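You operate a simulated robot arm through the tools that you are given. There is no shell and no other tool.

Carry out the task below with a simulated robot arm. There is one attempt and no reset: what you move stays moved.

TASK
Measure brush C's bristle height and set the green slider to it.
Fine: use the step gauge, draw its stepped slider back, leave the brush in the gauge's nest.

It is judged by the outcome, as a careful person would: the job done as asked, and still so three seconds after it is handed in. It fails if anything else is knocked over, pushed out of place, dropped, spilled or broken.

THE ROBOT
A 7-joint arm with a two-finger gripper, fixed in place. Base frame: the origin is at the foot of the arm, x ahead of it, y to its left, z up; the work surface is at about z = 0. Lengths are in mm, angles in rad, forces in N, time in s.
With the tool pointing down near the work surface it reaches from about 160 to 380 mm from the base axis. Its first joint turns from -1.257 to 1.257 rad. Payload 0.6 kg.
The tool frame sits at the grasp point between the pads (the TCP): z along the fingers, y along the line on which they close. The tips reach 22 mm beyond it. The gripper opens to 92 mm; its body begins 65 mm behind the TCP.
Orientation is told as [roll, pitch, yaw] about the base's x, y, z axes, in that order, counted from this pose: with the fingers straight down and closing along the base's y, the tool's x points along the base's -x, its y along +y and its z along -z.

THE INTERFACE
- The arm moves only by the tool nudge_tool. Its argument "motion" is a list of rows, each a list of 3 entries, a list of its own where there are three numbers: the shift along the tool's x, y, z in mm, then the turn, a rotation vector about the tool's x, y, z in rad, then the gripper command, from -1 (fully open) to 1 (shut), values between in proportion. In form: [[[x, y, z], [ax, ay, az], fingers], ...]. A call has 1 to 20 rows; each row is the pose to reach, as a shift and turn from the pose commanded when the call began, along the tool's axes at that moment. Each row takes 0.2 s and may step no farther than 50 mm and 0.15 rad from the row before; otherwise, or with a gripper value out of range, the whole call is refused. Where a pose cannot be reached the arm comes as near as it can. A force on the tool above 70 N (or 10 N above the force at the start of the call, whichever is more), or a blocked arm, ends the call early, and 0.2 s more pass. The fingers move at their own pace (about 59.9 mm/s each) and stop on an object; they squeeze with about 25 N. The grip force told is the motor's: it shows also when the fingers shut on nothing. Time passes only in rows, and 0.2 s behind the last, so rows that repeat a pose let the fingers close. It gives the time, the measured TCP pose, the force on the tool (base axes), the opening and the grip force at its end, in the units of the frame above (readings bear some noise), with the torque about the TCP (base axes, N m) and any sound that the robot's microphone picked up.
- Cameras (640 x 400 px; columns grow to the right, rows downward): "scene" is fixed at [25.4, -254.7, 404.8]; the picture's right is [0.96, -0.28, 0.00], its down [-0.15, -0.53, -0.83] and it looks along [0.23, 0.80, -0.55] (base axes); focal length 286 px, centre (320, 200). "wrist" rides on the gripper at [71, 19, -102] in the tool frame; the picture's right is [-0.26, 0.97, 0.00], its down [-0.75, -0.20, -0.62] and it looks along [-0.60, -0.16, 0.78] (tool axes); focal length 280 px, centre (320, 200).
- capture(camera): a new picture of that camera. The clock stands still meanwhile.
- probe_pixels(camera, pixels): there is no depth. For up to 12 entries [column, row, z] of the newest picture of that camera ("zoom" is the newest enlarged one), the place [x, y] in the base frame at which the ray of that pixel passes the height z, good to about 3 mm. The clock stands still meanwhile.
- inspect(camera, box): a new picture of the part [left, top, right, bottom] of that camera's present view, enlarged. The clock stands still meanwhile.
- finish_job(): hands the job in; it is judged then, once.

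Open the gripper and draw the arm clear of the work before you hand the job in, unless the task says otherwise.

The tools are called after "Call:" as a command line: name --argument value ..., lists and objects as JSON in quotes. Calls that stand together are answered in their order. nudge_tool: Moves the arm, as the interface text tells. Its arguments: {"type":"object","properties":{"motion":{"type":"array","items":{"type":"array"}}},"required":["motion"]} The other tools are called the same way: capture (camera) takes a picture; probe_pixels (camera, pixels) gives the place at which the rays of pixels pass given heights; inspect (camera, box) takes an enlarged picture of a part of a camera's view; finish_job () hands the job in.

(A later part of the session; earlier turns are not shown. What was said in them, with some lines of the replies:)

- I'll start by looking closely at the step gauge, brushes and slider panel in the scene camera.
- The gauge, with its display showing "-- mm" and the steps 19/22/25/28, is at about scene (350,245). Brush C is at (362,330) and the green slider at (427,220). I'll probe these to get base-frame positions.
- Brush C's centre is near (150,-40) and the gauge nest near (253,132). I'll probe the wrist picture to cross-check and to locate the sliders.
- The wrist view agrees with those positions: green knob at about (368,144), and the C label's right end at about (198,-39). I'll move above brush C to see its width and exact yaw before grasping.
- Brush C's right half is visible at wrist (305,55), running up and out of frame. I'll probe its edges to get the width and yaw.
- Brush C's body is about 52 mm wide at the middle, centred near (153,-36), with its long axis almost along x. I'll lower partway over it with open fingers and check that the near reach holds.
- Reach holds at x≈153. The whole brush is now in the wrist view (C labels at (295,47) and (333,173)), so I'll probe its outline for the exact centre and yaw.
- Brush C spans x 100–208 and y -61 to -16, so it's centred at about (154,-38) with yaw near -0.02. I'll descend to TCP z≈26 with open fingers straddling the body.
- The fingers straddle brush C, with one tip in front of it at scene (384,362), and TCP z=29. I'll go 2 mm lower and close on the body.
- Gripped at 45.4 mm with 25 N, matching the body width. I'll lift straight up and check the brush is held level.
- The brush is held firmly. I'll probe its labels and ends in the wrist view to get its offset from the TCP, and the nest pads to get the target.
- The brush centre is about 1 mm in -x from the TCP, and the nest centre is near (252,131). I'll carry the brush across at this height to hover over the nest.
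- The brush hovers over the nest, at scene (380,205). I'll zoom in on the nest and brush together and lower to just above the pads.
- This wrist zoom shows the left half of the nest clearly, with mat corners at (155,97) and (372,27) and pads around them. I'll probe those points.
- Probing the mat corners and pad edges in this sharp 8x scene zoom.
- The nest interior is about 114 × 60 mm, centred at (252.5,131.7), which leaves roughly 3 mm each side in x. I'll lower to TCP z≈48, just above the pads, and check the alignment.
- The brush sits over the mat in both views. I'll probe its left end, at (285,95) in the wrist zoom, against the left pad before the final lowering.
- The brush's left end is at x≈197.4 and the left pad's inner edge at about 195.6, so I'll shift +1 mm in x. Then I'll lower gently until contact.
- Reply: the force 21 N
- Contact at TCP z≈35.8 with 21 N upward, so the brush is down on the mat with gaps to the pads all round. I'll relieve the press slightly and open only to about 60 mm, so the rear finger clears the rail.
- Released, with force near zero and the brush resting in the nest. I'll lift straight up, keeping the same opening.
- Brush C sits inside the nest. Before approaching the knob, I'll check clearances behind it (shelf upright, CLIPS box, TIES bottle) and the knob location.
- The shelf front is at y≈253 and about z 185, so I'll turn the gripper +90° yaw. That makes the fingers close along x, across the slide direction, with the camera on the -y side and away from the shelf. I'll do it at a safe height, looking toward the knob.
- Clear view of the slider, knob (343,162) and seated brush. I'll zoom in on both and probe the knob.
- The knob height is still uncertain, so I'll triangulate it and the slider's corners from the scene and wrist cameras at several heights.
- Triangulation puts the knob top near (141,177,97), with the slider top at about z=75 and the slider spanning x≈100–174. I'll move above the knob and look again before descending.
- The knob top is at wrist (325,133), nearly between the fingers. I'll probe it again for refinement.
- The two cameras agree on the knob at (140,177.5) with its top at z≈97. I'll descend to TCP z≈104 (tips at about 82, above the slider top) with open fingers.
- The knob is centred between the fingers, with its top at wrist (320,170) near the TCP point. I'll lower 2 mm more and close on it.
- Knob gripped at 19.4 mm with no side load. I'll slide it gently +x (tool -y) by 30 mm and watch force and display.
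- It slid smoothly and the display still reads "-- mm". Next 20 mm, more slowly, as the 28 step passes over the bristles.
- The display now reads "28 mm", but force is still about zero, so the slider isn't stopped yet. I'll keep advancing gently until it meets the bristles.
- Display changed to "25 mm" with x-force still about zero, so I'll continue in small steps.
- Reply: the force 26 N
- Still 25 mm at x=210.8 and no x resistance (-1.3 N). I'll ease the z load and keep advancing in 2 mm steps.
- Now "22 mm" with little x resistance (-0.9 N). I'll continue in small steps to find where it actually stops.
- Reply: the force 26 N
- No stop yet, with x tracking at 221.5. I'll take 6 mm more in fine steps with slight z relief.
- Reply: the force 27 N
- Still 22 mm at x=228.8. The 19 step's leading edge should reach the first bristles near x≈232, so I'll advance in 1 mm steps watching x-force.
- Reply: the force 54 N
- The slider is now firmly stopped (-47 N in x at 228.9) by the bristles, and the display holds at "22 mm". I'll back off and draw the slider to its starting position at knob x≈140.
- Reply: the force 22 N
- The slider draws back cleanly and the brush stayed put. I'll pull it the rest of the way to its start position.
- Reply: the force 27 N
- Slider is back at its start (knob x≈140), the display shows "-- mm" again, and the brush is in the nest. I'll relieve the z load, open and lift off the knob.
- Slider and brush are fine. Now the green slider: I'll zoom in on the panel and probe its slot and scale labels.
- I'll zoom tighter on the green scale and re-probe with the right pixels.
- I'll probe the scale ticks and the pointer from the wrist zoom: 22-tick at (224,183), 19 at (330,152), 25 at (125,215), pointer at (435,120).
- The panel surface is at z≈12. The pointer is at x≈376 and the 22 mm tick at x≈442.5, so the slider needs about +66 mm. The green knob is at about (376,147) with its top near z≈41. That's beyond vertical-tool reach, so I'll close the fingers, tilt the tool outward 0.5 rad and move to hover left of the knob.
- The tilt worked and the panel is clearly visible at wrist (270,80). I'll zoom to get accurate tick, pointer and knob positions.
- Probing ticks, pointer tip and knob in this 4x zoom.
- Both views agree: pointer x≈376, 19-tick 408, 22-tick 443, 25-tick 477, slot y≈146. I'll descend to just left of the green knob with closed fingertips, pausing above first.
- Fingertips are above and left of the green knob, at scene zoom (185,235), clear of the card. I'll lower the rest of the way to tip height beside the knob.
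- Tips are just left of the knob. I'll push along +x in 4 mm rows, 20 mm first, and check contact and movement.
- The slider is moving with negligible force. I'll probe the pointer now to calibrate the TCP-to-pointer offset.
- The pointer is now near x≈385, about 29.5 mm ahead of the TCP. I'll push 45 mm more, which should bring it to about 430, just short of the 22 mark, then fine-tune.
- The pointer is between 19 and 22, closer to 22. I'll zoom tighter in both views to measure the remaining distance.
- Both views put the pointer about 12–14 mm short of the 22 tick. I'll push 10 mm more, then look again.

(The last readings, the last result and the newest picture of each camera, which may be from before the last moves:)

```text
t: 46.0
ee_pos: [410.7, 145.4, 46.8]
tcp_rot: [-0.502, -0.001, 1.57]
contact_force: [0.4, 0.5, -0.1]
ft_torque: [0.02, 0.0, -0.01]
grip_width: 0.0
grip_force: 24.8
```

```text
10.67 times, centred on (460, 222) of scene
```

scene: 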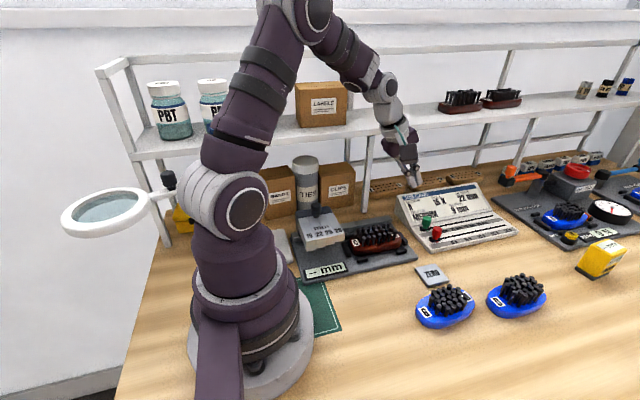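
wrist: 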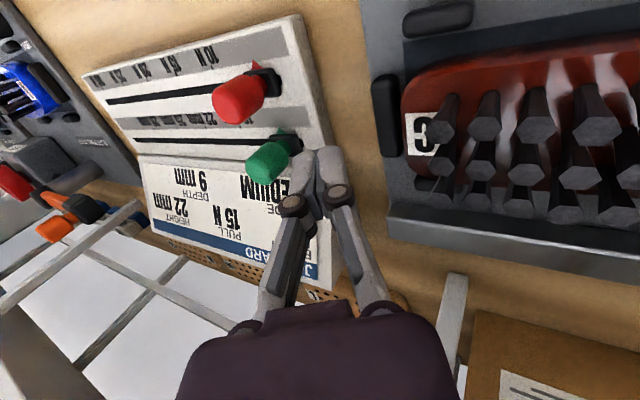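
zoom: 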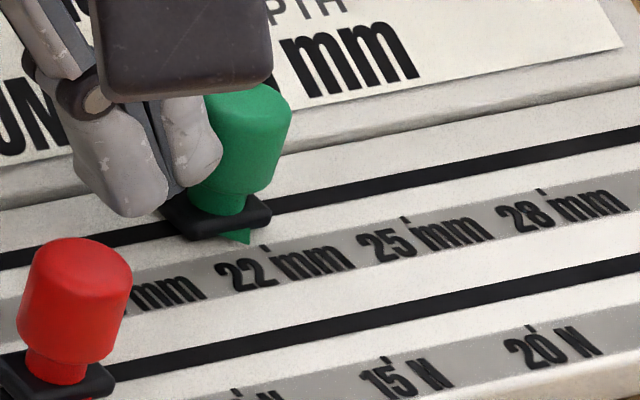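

The pointer is now about 3–5 mm short of the 22 tick. I'll look at the pointer at maximum zoom to judge its height and the exact offset.

Call:
inspect --camera "scene" --box '[444, 214, 474, 234]'

Call:
probe_pixels --camera "zoom" --pixels '[[320, 200, 12]]'

Call:
inspect --camera "wrist" --box '[270, 115, 330, 150]'

Call:
probe_pixels --camera "zoom" --pixels '[[320, 200, 12]]'

```text
16.00 times, centred on (459, 224) of scene
```

zoom: 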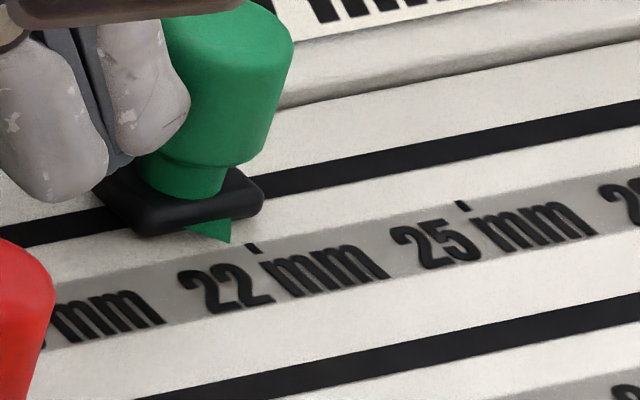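

```text
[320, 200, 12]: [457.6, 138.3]
```

```text
10.67 times, centred on (300, 132) of wrist
```

zoom: 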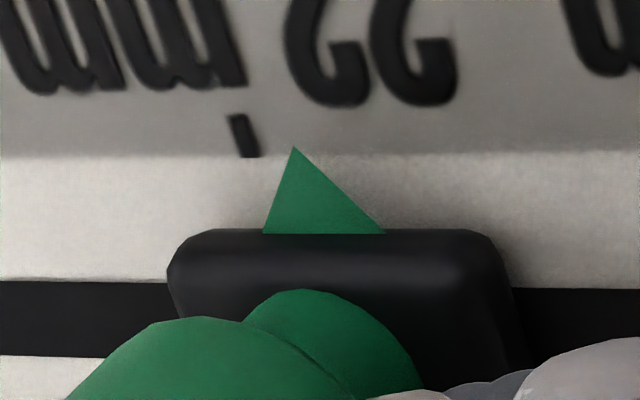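

```text
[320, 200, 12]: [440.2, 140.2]
```

By parallax, the pointer tip sits about 2–3 mm above the scale, so the true remaining gap is about 4–5 mm. I'll push 3.5 mm more, then check from a less oblique angle.

Call:
nudge_tool --motion '[[[0, -1, 0.55], [0, 0, 0], 1], [[0, -2, 1.1], [0, 0, 0], 1], [[0, -3.07, 1.68], [0, 0, 0], 1], [[0, -3.07, 1.68], [0, 0, 0], 1], [[0, -3.07, 1.68], [0, 0, 0], 1]]'

Call:
inspect --camera "scene" --box '[444, 214, 474, 234]'

Call:
inspect --camera "wrist" --box '[270, 115, 330, 150]'

```text
t: 47.2
ee_pos: [414.0, 145.2, 46.5]
tcp_rot: [-0.501, 0.001, 1.571]
contact_force: [0.3, -0.3, 0.2]
ft_torque: [-0.01, 0.02, 0.01]
grip_width: 0.2
grip_force: 24.9
```

```text
16.00 times, centred on (459, 224) of scene
```

zoom: 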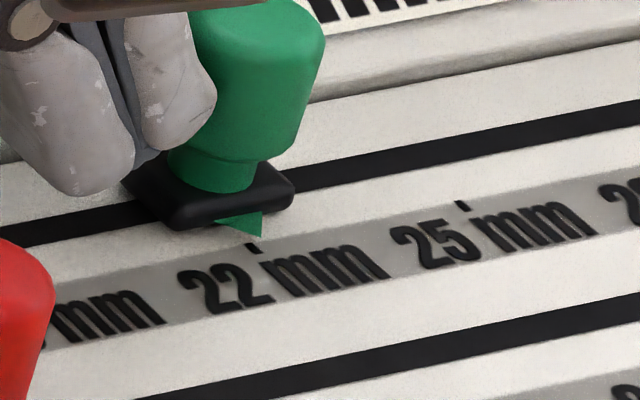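

```text
10.67 times, centred on (300, 132) of wrist
```

zoom: 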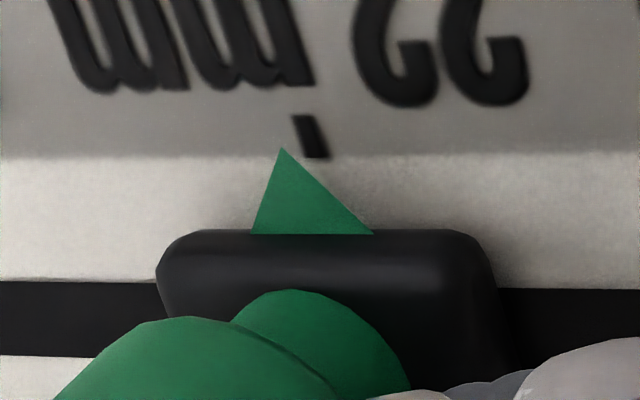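

The pointer now appears right around the tick, given its small height above the scale. I'll retreat from the knob (back in -x, then up) so I can verify from a less oblique view.

Call:
nudge_tool --motion '[[[0, 4.4, -2.4], [0, 0, 0], 1], [[0, 10.5, -5.8], [0, 0, 0], 1], [[0, 17.6, -9.6], [0, 0, 0], 1], [[0, 8.0, -27.2], [0, 0, 0], 1], [[0, -6.3, -53.5], [0, 0, 0], 1], [[0, -20, -80], [0, 0, 0], 1], [[0, -20, -80], [0, 0, 0], 1]]'

Call:
inspect --camera "scene" --box '[444, 214, 474, 234]'

Call:
capture --camera "wrist"

```text
t: 48.8
ee_pos: [394.6, 146.2, 125.1]
tcp_rot: [-0.499, 0.0, 1.571]
contact_force: [-0.3, 0.2, -0.7]
ft_torque: [0.0, -0.01, -0.01]
grip_width: 0.1
grip_force: 25.0
```

```text
16.00 times, centred on (459, 224) of scene
```

zoom: 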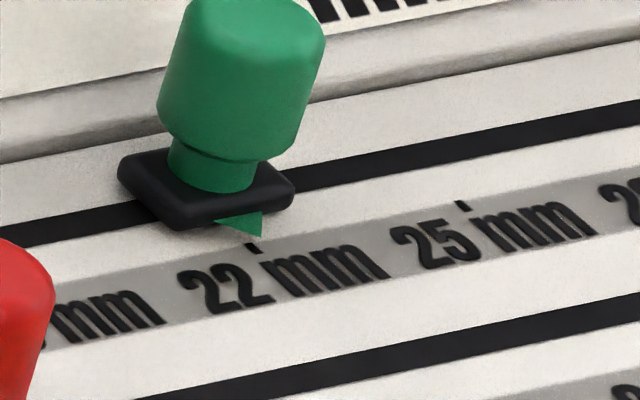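

```text
taken
```

wrist: 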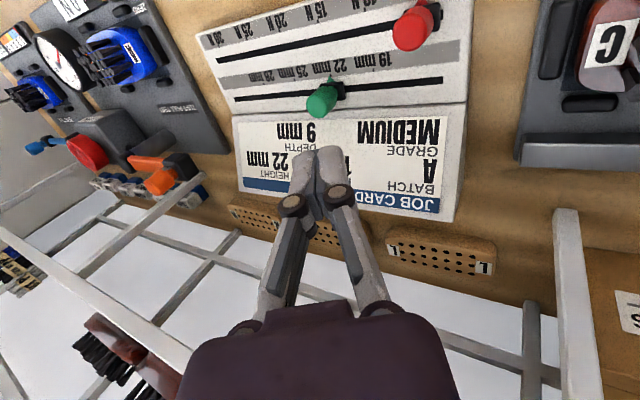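

The slider stayed put. I'll zoom the wrist view on the pointer from this higher angle.

Call:
inspect --camera "wrist" --box '[290, 55, 380, 115]'

Call:
inspect --camera "wrist" --box '[315, 60, 351, 84]'

```text
6.67 times, centred on (335, 85) of wrist
```

zoom: 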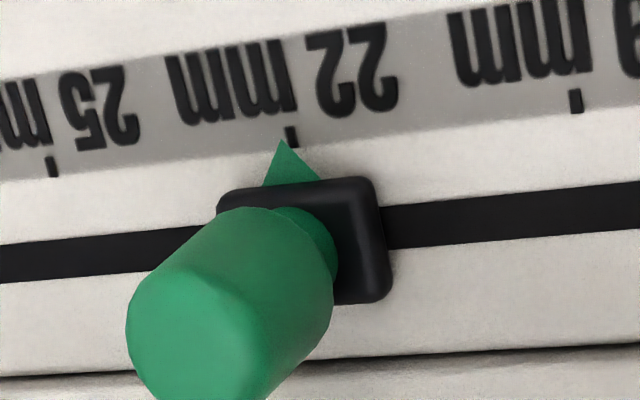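

```text
16.00 times, centred on (333, 72) of wrist
```

zoom: 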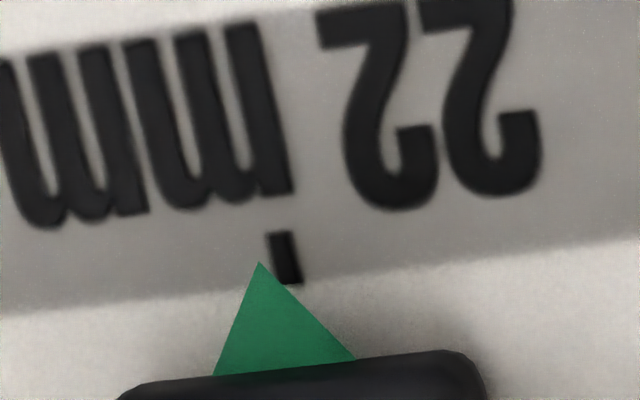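

Combining three parallax views, the pointer is within about 0.5 mm of the 22 tick. I'll do one last check from a steeper angle by untilting and moving aside to (370,60,150).

Call:
nudge_tool --motion '[[[17.2, 2, -6.6], [-0.1, 0, 0], 1], [[34.4, 4, -13.1], [-0.2, 0, 0], 1], [[51.6, 6, -19.7], [-0.3, 0, 0], 1], [[68.8, 8, -26.2], [-0.4, 0, 0], 1], [[86, 10, -32.8], [-0.5, 0, 0], 1], [[86, 10, -32.8], [-0.5, 0, 0], 1], [[86, 10, -32.8], [-0.5, 0, 0], 1]]'

Call:
capture --camera "wrist"

Call:
capture --camera "scene"

```text
t: 50.4
ee_pos: [369.5, 57.7, 149.6]
tcp_rot: [-0.001, 0.0, 1.57]
contact_force: [-0.3, -0.2, -0.2]
ft_torque: [-0.03, -0.02, 0.01]
grip_width: 0.0
grip_force: 25.1
```

```text
taken
```

wrist: 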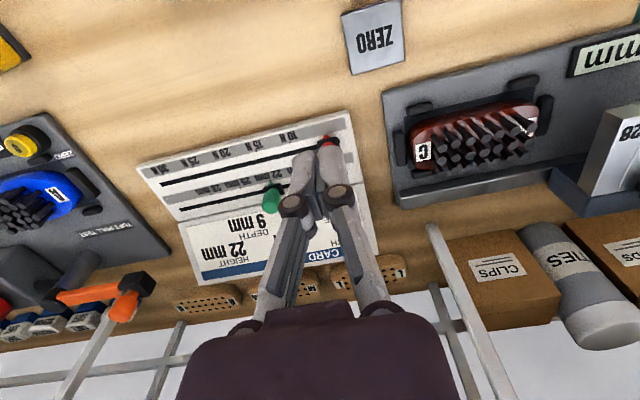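

```text
taken
```

scene: 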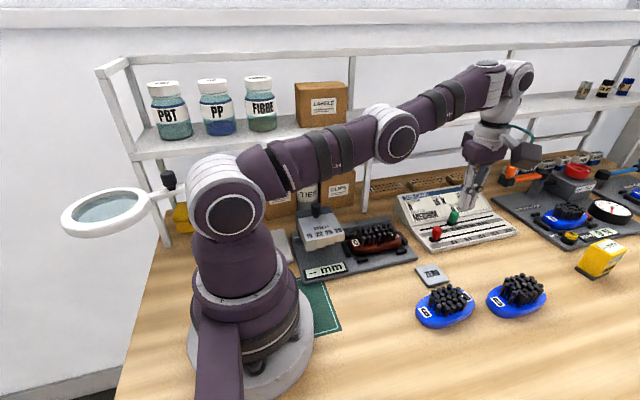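

The pointer is visible at wrist (272,183), and all other items are in place. I'll zoom in on it and on the gauge nest.

Call:
inspect --camera "wrist" --box '[240, 165, 300, 205]'

Call:
inspect --camera "wrist" --box '[380, 70, 580, 220]'

Call:
inspect --camera "scene" --box '[280, 190, 520, 290]'

```text
10.00 times, centred on (270, 185) of wrist
```

zoom: 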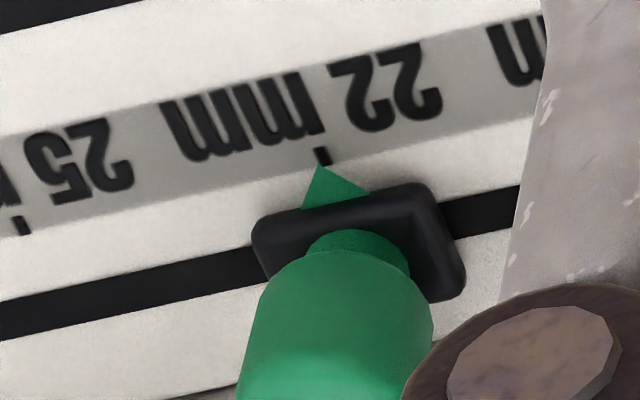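

```text
2.67 times, centred on (480, 145) of wrist
```

zoom: 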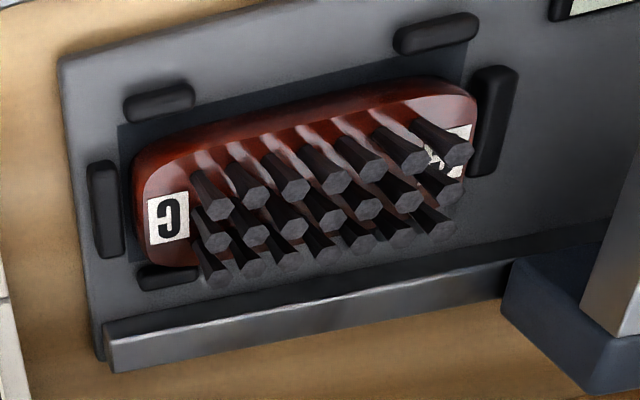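

```text
2.67 times, centred on (400, 240) of scene
```

zoom: 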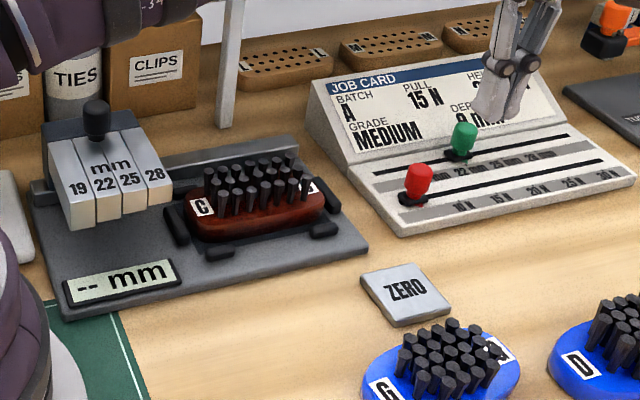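

The steeper view shows the pointer tip right at the 22 mm tick. Brush C is flat in the nest, and the gauge slider is home with the display at "-- mm". I'll open the gripper and draw the arm up and back, clear of the work.

Call:
nudge_tool --motion '[[[2, 5, -20], [0, 0, 0], 1], [[8, 25, -45], [0, 0, 0], 0.5], [[16, 55, -65], [0, 0, 0], 0], [[24, 85, -80], [0, 0, 0], -0.5], [[30, 115, -90], [0, 0, 0], -1], [[30, 115, -90], [0, 0, 0], -1], [[30, 115, -90], [0, 0, 0], -1]]'

Call:
capture --camera "scene"

Call:
inspect --camera "scene" --box '[412, 195, 522, 245]'

Call:
inspect --camera "scene" --box '[270, 180, 430, 290]'

```text
t: 52.0
ee_pos: [256.6, 27.4, 243.9]
tcp_rot: [0.0, 0.0, 1.57]
contact_force: [0.1, -0.4, 0.4]
ft_torque: [-0.01, -0.02, -0.02]
grip_width: 92.0
grip_force: 0.1
out of reach, approached as far as the arm can: row 3
```

```text
taken
```

scene: 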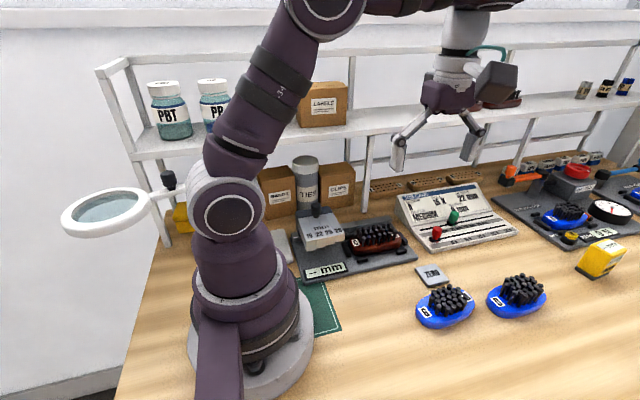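

```text
5.82 times, centred on (467, 220) of scene
```

zoom: 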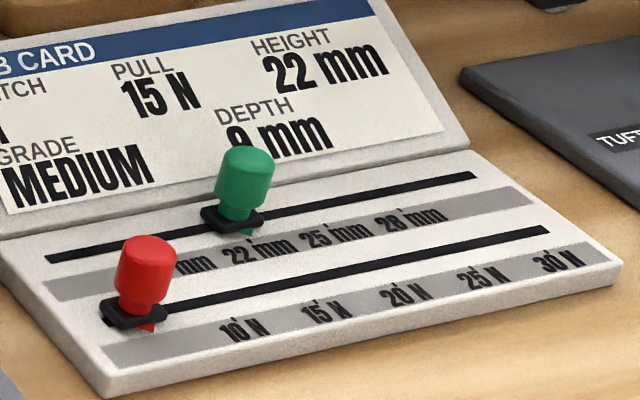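

```text
3.64 times, centred on (350, 235) of scene
```

zoom: 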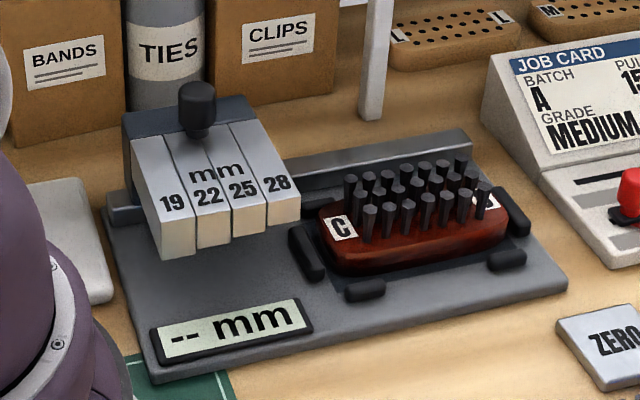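

The green pointer is on 22 and the brush is nested. Comparing with the first picture, the gauge slider sits about 2 mm right of its original position (knob at zoom 197 vs 193), so I'll go back and draw it fully home.

Call:
nudge_tool --motion '[[[-25, 20, 6], [0, 0, 0], -0.6], [[-50, 40, 12], [0, 0, 0], -0.2], [[-77, 60, 18], [0, 0, 0], -0.15], [[-102, 80, 25], [0, 0, 0], -0.15], [[-127, 98, 31], [0, 0, 0], -0.15], [[-148, 114, 36], [0, 0, 0], -0.15], [[-148, 114, 36], [0, 0, 0], -0.15], [[-148, 114, 36], [0, 0, 0], -0.15]]'

Call:
capture --camera "wrist"

Call:
capture --camera "scene"

```text
t: 53.8
ee_pos: [141.7, 178.3, 203.7]
tcp_rot: [0.0, 0.001, 1.57]
contact_force: [-0.4, 0.1, -0.5]
ft_torque: [-0.03, 0.05, 0.0]
grip_width: 52.9
grip_force: 0.0
out of reach, approached as far as the arm can: row 3, 4
```

```text
taken
```

wrist: 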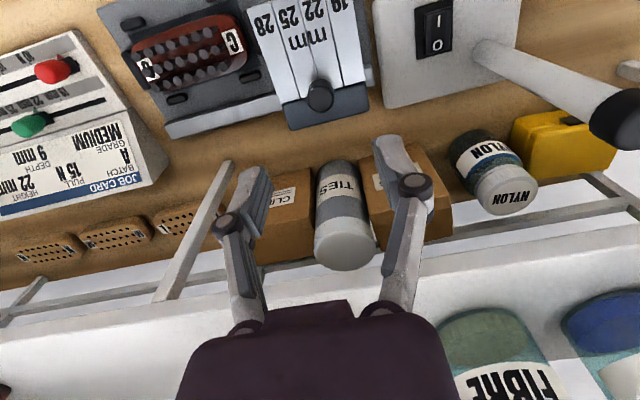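

```text
taken
```

scene: 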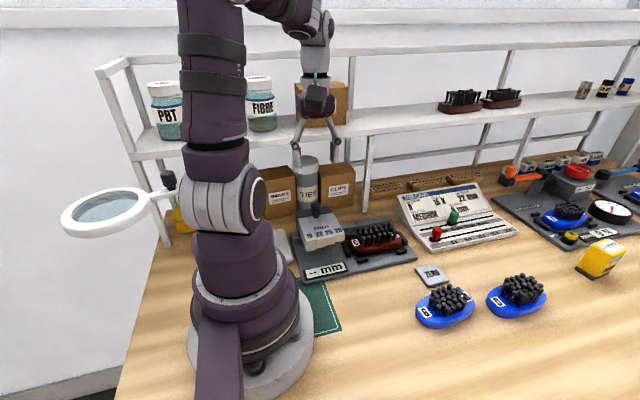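

Above the knob again in the same pose as before. I'll descend to grip height with the fingers open around the knob.

Call:
nudge_tool --motion '[[[0, 0.5, 30], [0, 0, 0], -0.15], [[0, 1, 60], [0, 0, 0], -0.15], [[0, 1, 85], [0, 0, 0], -0.15], [[0, 1, 101], [0, 0, 0], -0.15], [[0, 1, 101], [0, 0, 0], -0.15], [[0, 1, 101], [0, 0, 0], -0.15]]'

Call:
inspect --camera "scene" --box '[260, 140, 400, 260]'

Call:
capture --camera "wrist"

```text
t: 55.2
ee_pos: [138.6, 178.6, 103.1]
tcp_rot: [0.001, -0.001, 1.57]
contact_force: [0.4, -0.2, 0.5]
ft_torque: [0.01, -0.02, 0.02]
grip_width: 52.8
grip_force: 0.0
```

```text
3.33 times, centred on (330, 200) of scene
```

zoom: 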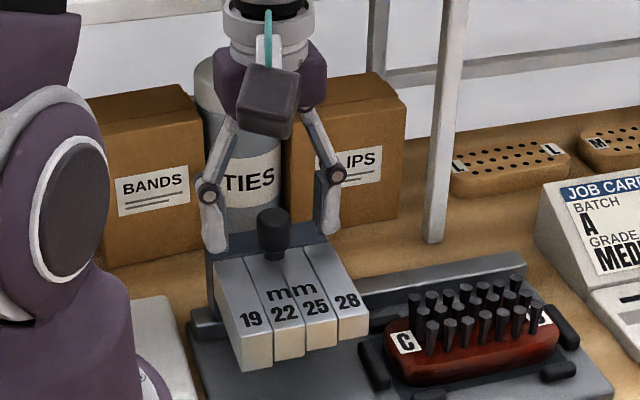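

```text
taken
```

wrist: 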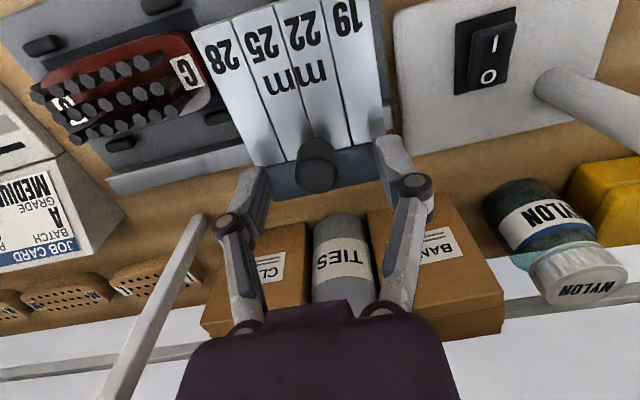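

The knob is between the fingers, at wrist (317,170). I'll close on it and pull 3 mm in -x in 1 mm steps.

Call:
nudge_tool --motion '[[[0, 0, 0], [0, 0, 0], 0.2], [[0, 0, 0], [0, 0, 0], 0.6], [[0, 0, 0], [0, 0, 0], 1], [[0, 0, 0], [0, 0, 0], 1], [[0, 1, 0], [0, 0, 0], 1], [[0, 2, 0], [0, 0, 0], 1], [[0, 2.5, 0], [0, 0, 0], 1], [[0, 2.5, 0], [0, 0, 0], 1]]'

Call:
inspect --camera "scene" --box '[270, 180, 430, 290]'

```text
t: 57.0
ee_pos: [139.1, 178.3, 103.7]
tcp_rot: [-0.006, -0.004, 1.568]
contact_force: [24.8, 20.1, -4.1]
ft_torque: [0.52, -0.49, 0.15]
grip_width: 19.4
grip_force: 27.8
```

```text
3.64 times, centred on (350, 235) of scene
```

zoom: 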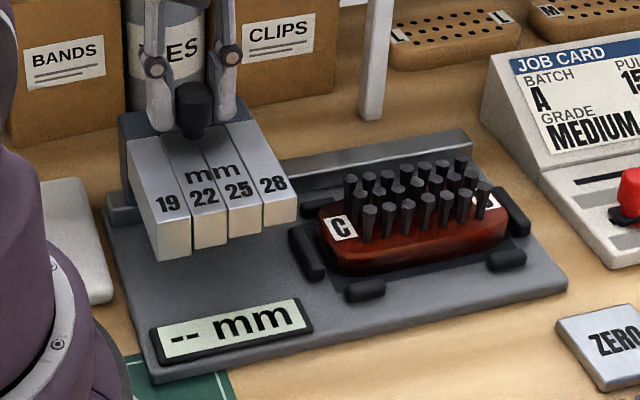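

The slider has met its home stop (+25 N resisting) and the knob is back at its original pixel (193). I'll release and lift straight up.

Call:
nudge_tool --motion '[[[0, -1, 0], [0, 0, 0], 1], [[0, -1, 0], [0, 0, 0], 0.3], [[0, -1, 0], [0, 0, 0], -0.15], [[0, -1, 0], [0, 0, 0], -0.15], [[0, -1, -12], [0, 0, 0], -0.15], [[0, -1, -35], [0, 0, 0], -0.15], [[0, -1, -70], [0, 0, 0], -0.15], [[0, -1, -101], [0, 0, 0], -0.15], [[0, -1, -101], [0, 0, 0], -0.15]]'

Call:
inspect --camera "scene" --box '[270, 180, 430, 290]'

```text
t: 59.0
ee_pos: [136.6, 178.4, 205.7]
tcp_rot: [-0.001, 0.001, 1.571]
contact_force: [-0.2, -1.3, 0.2]
ft_torque: [-0.01, -0.04, 0.01]
grip_width: 52.9
grip_force: 0.0
```

```text
3.64 times, centred on (350, 235) of scene
```

zoom: 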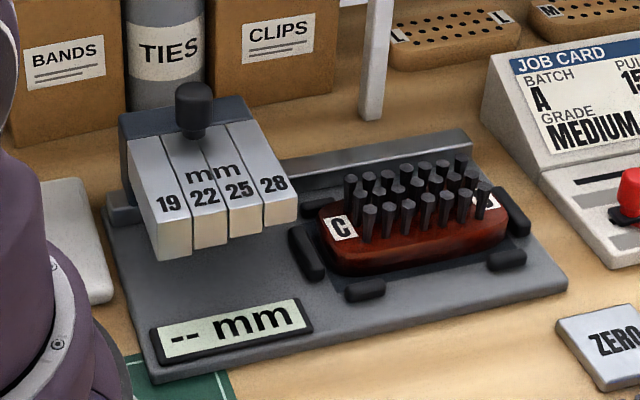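

The gauge slider is exactly at its original home position. I'll move the arm clear, open the gripper fully, and take a final check picture.

Call:
nudge_tool --motion '[[[10, -30, -10], [0, 0, 0], -0.3], [[25, -60, -20], [0, 0, 0], -0.5], [[40, -90, -28], [0, 0, 0], -0.8], [[55, -115, -32], [0, 0, 0], -1], [[80, -118, -34], [0, 0, 0], -1], [[110, -118, -34], [0, 0, 0], -1], [[130, -118, -34], [0, 0, 0], -1], [[130, -118, -34], [0, 0, 0], -1]]'

Call:
capture --camera "scene"

Call:
inspect --camera "scene" --box '[412, 195, 522, 245]'

```text
t: 60.8
ee_pos: [256.6, 47.8, 236.8]
tcp_rot: [0.0, -0.001, 1.571]
contact_force: [-0.8, 0.4, -0.3]
ft_torque: [-0.01, 0.01, 0.0]
grip_width: 91.9
grip_force: 0.0
```

```text
taken
```

scene: 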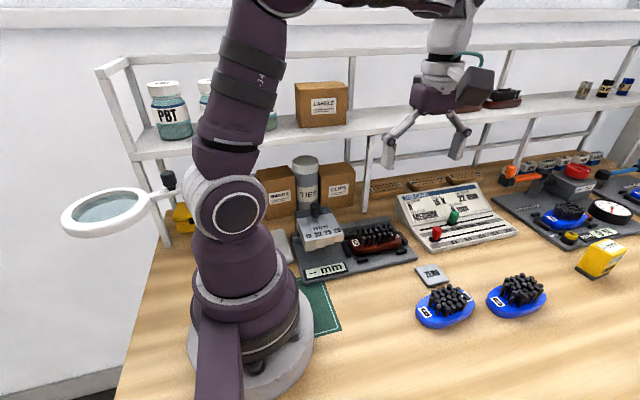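

```text
5.82 times, centred on (467, 220) of scene
```

zoom: 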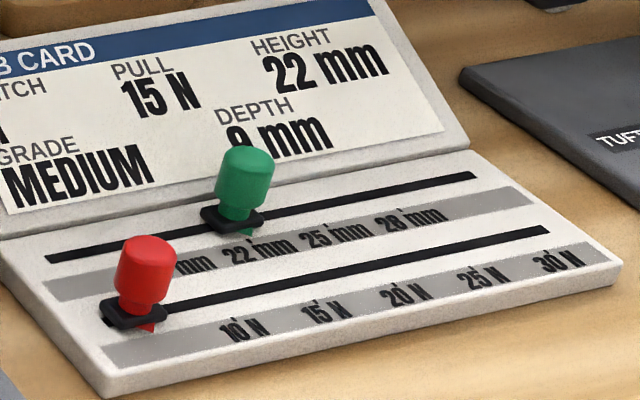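

Everything checks out: brush C is in the nest, the stepped slider is home, the green pointer is at 22 mm, nothing else has moved, and the arm is clear with the gripper open. Handing in.

Call:
finish_job

```text
The job is handed in.
```

Brush C's bristle height measured **22 mm** on the step gauge, and the green slider is set to 22 mm.

- **Measurement:** I advanced the stepped slider until the bristles stopped it firmly, and the display read 22 mm at that point.
- **Green slider:** the pointer sits on the 22 mm mark, within about 1 mm judging by the camera views.
- **Gauge slider:** it is drawn back against its home stop, and the display shows "-- mm" again. My first pull left it about 2 mm short, so I went back and drew it the rest of the way.
- **Brush C:** it is resting flat in the gauge's nest.

In the final pictures nothing else has moved. The gripper is open and the arm is clear of the work.
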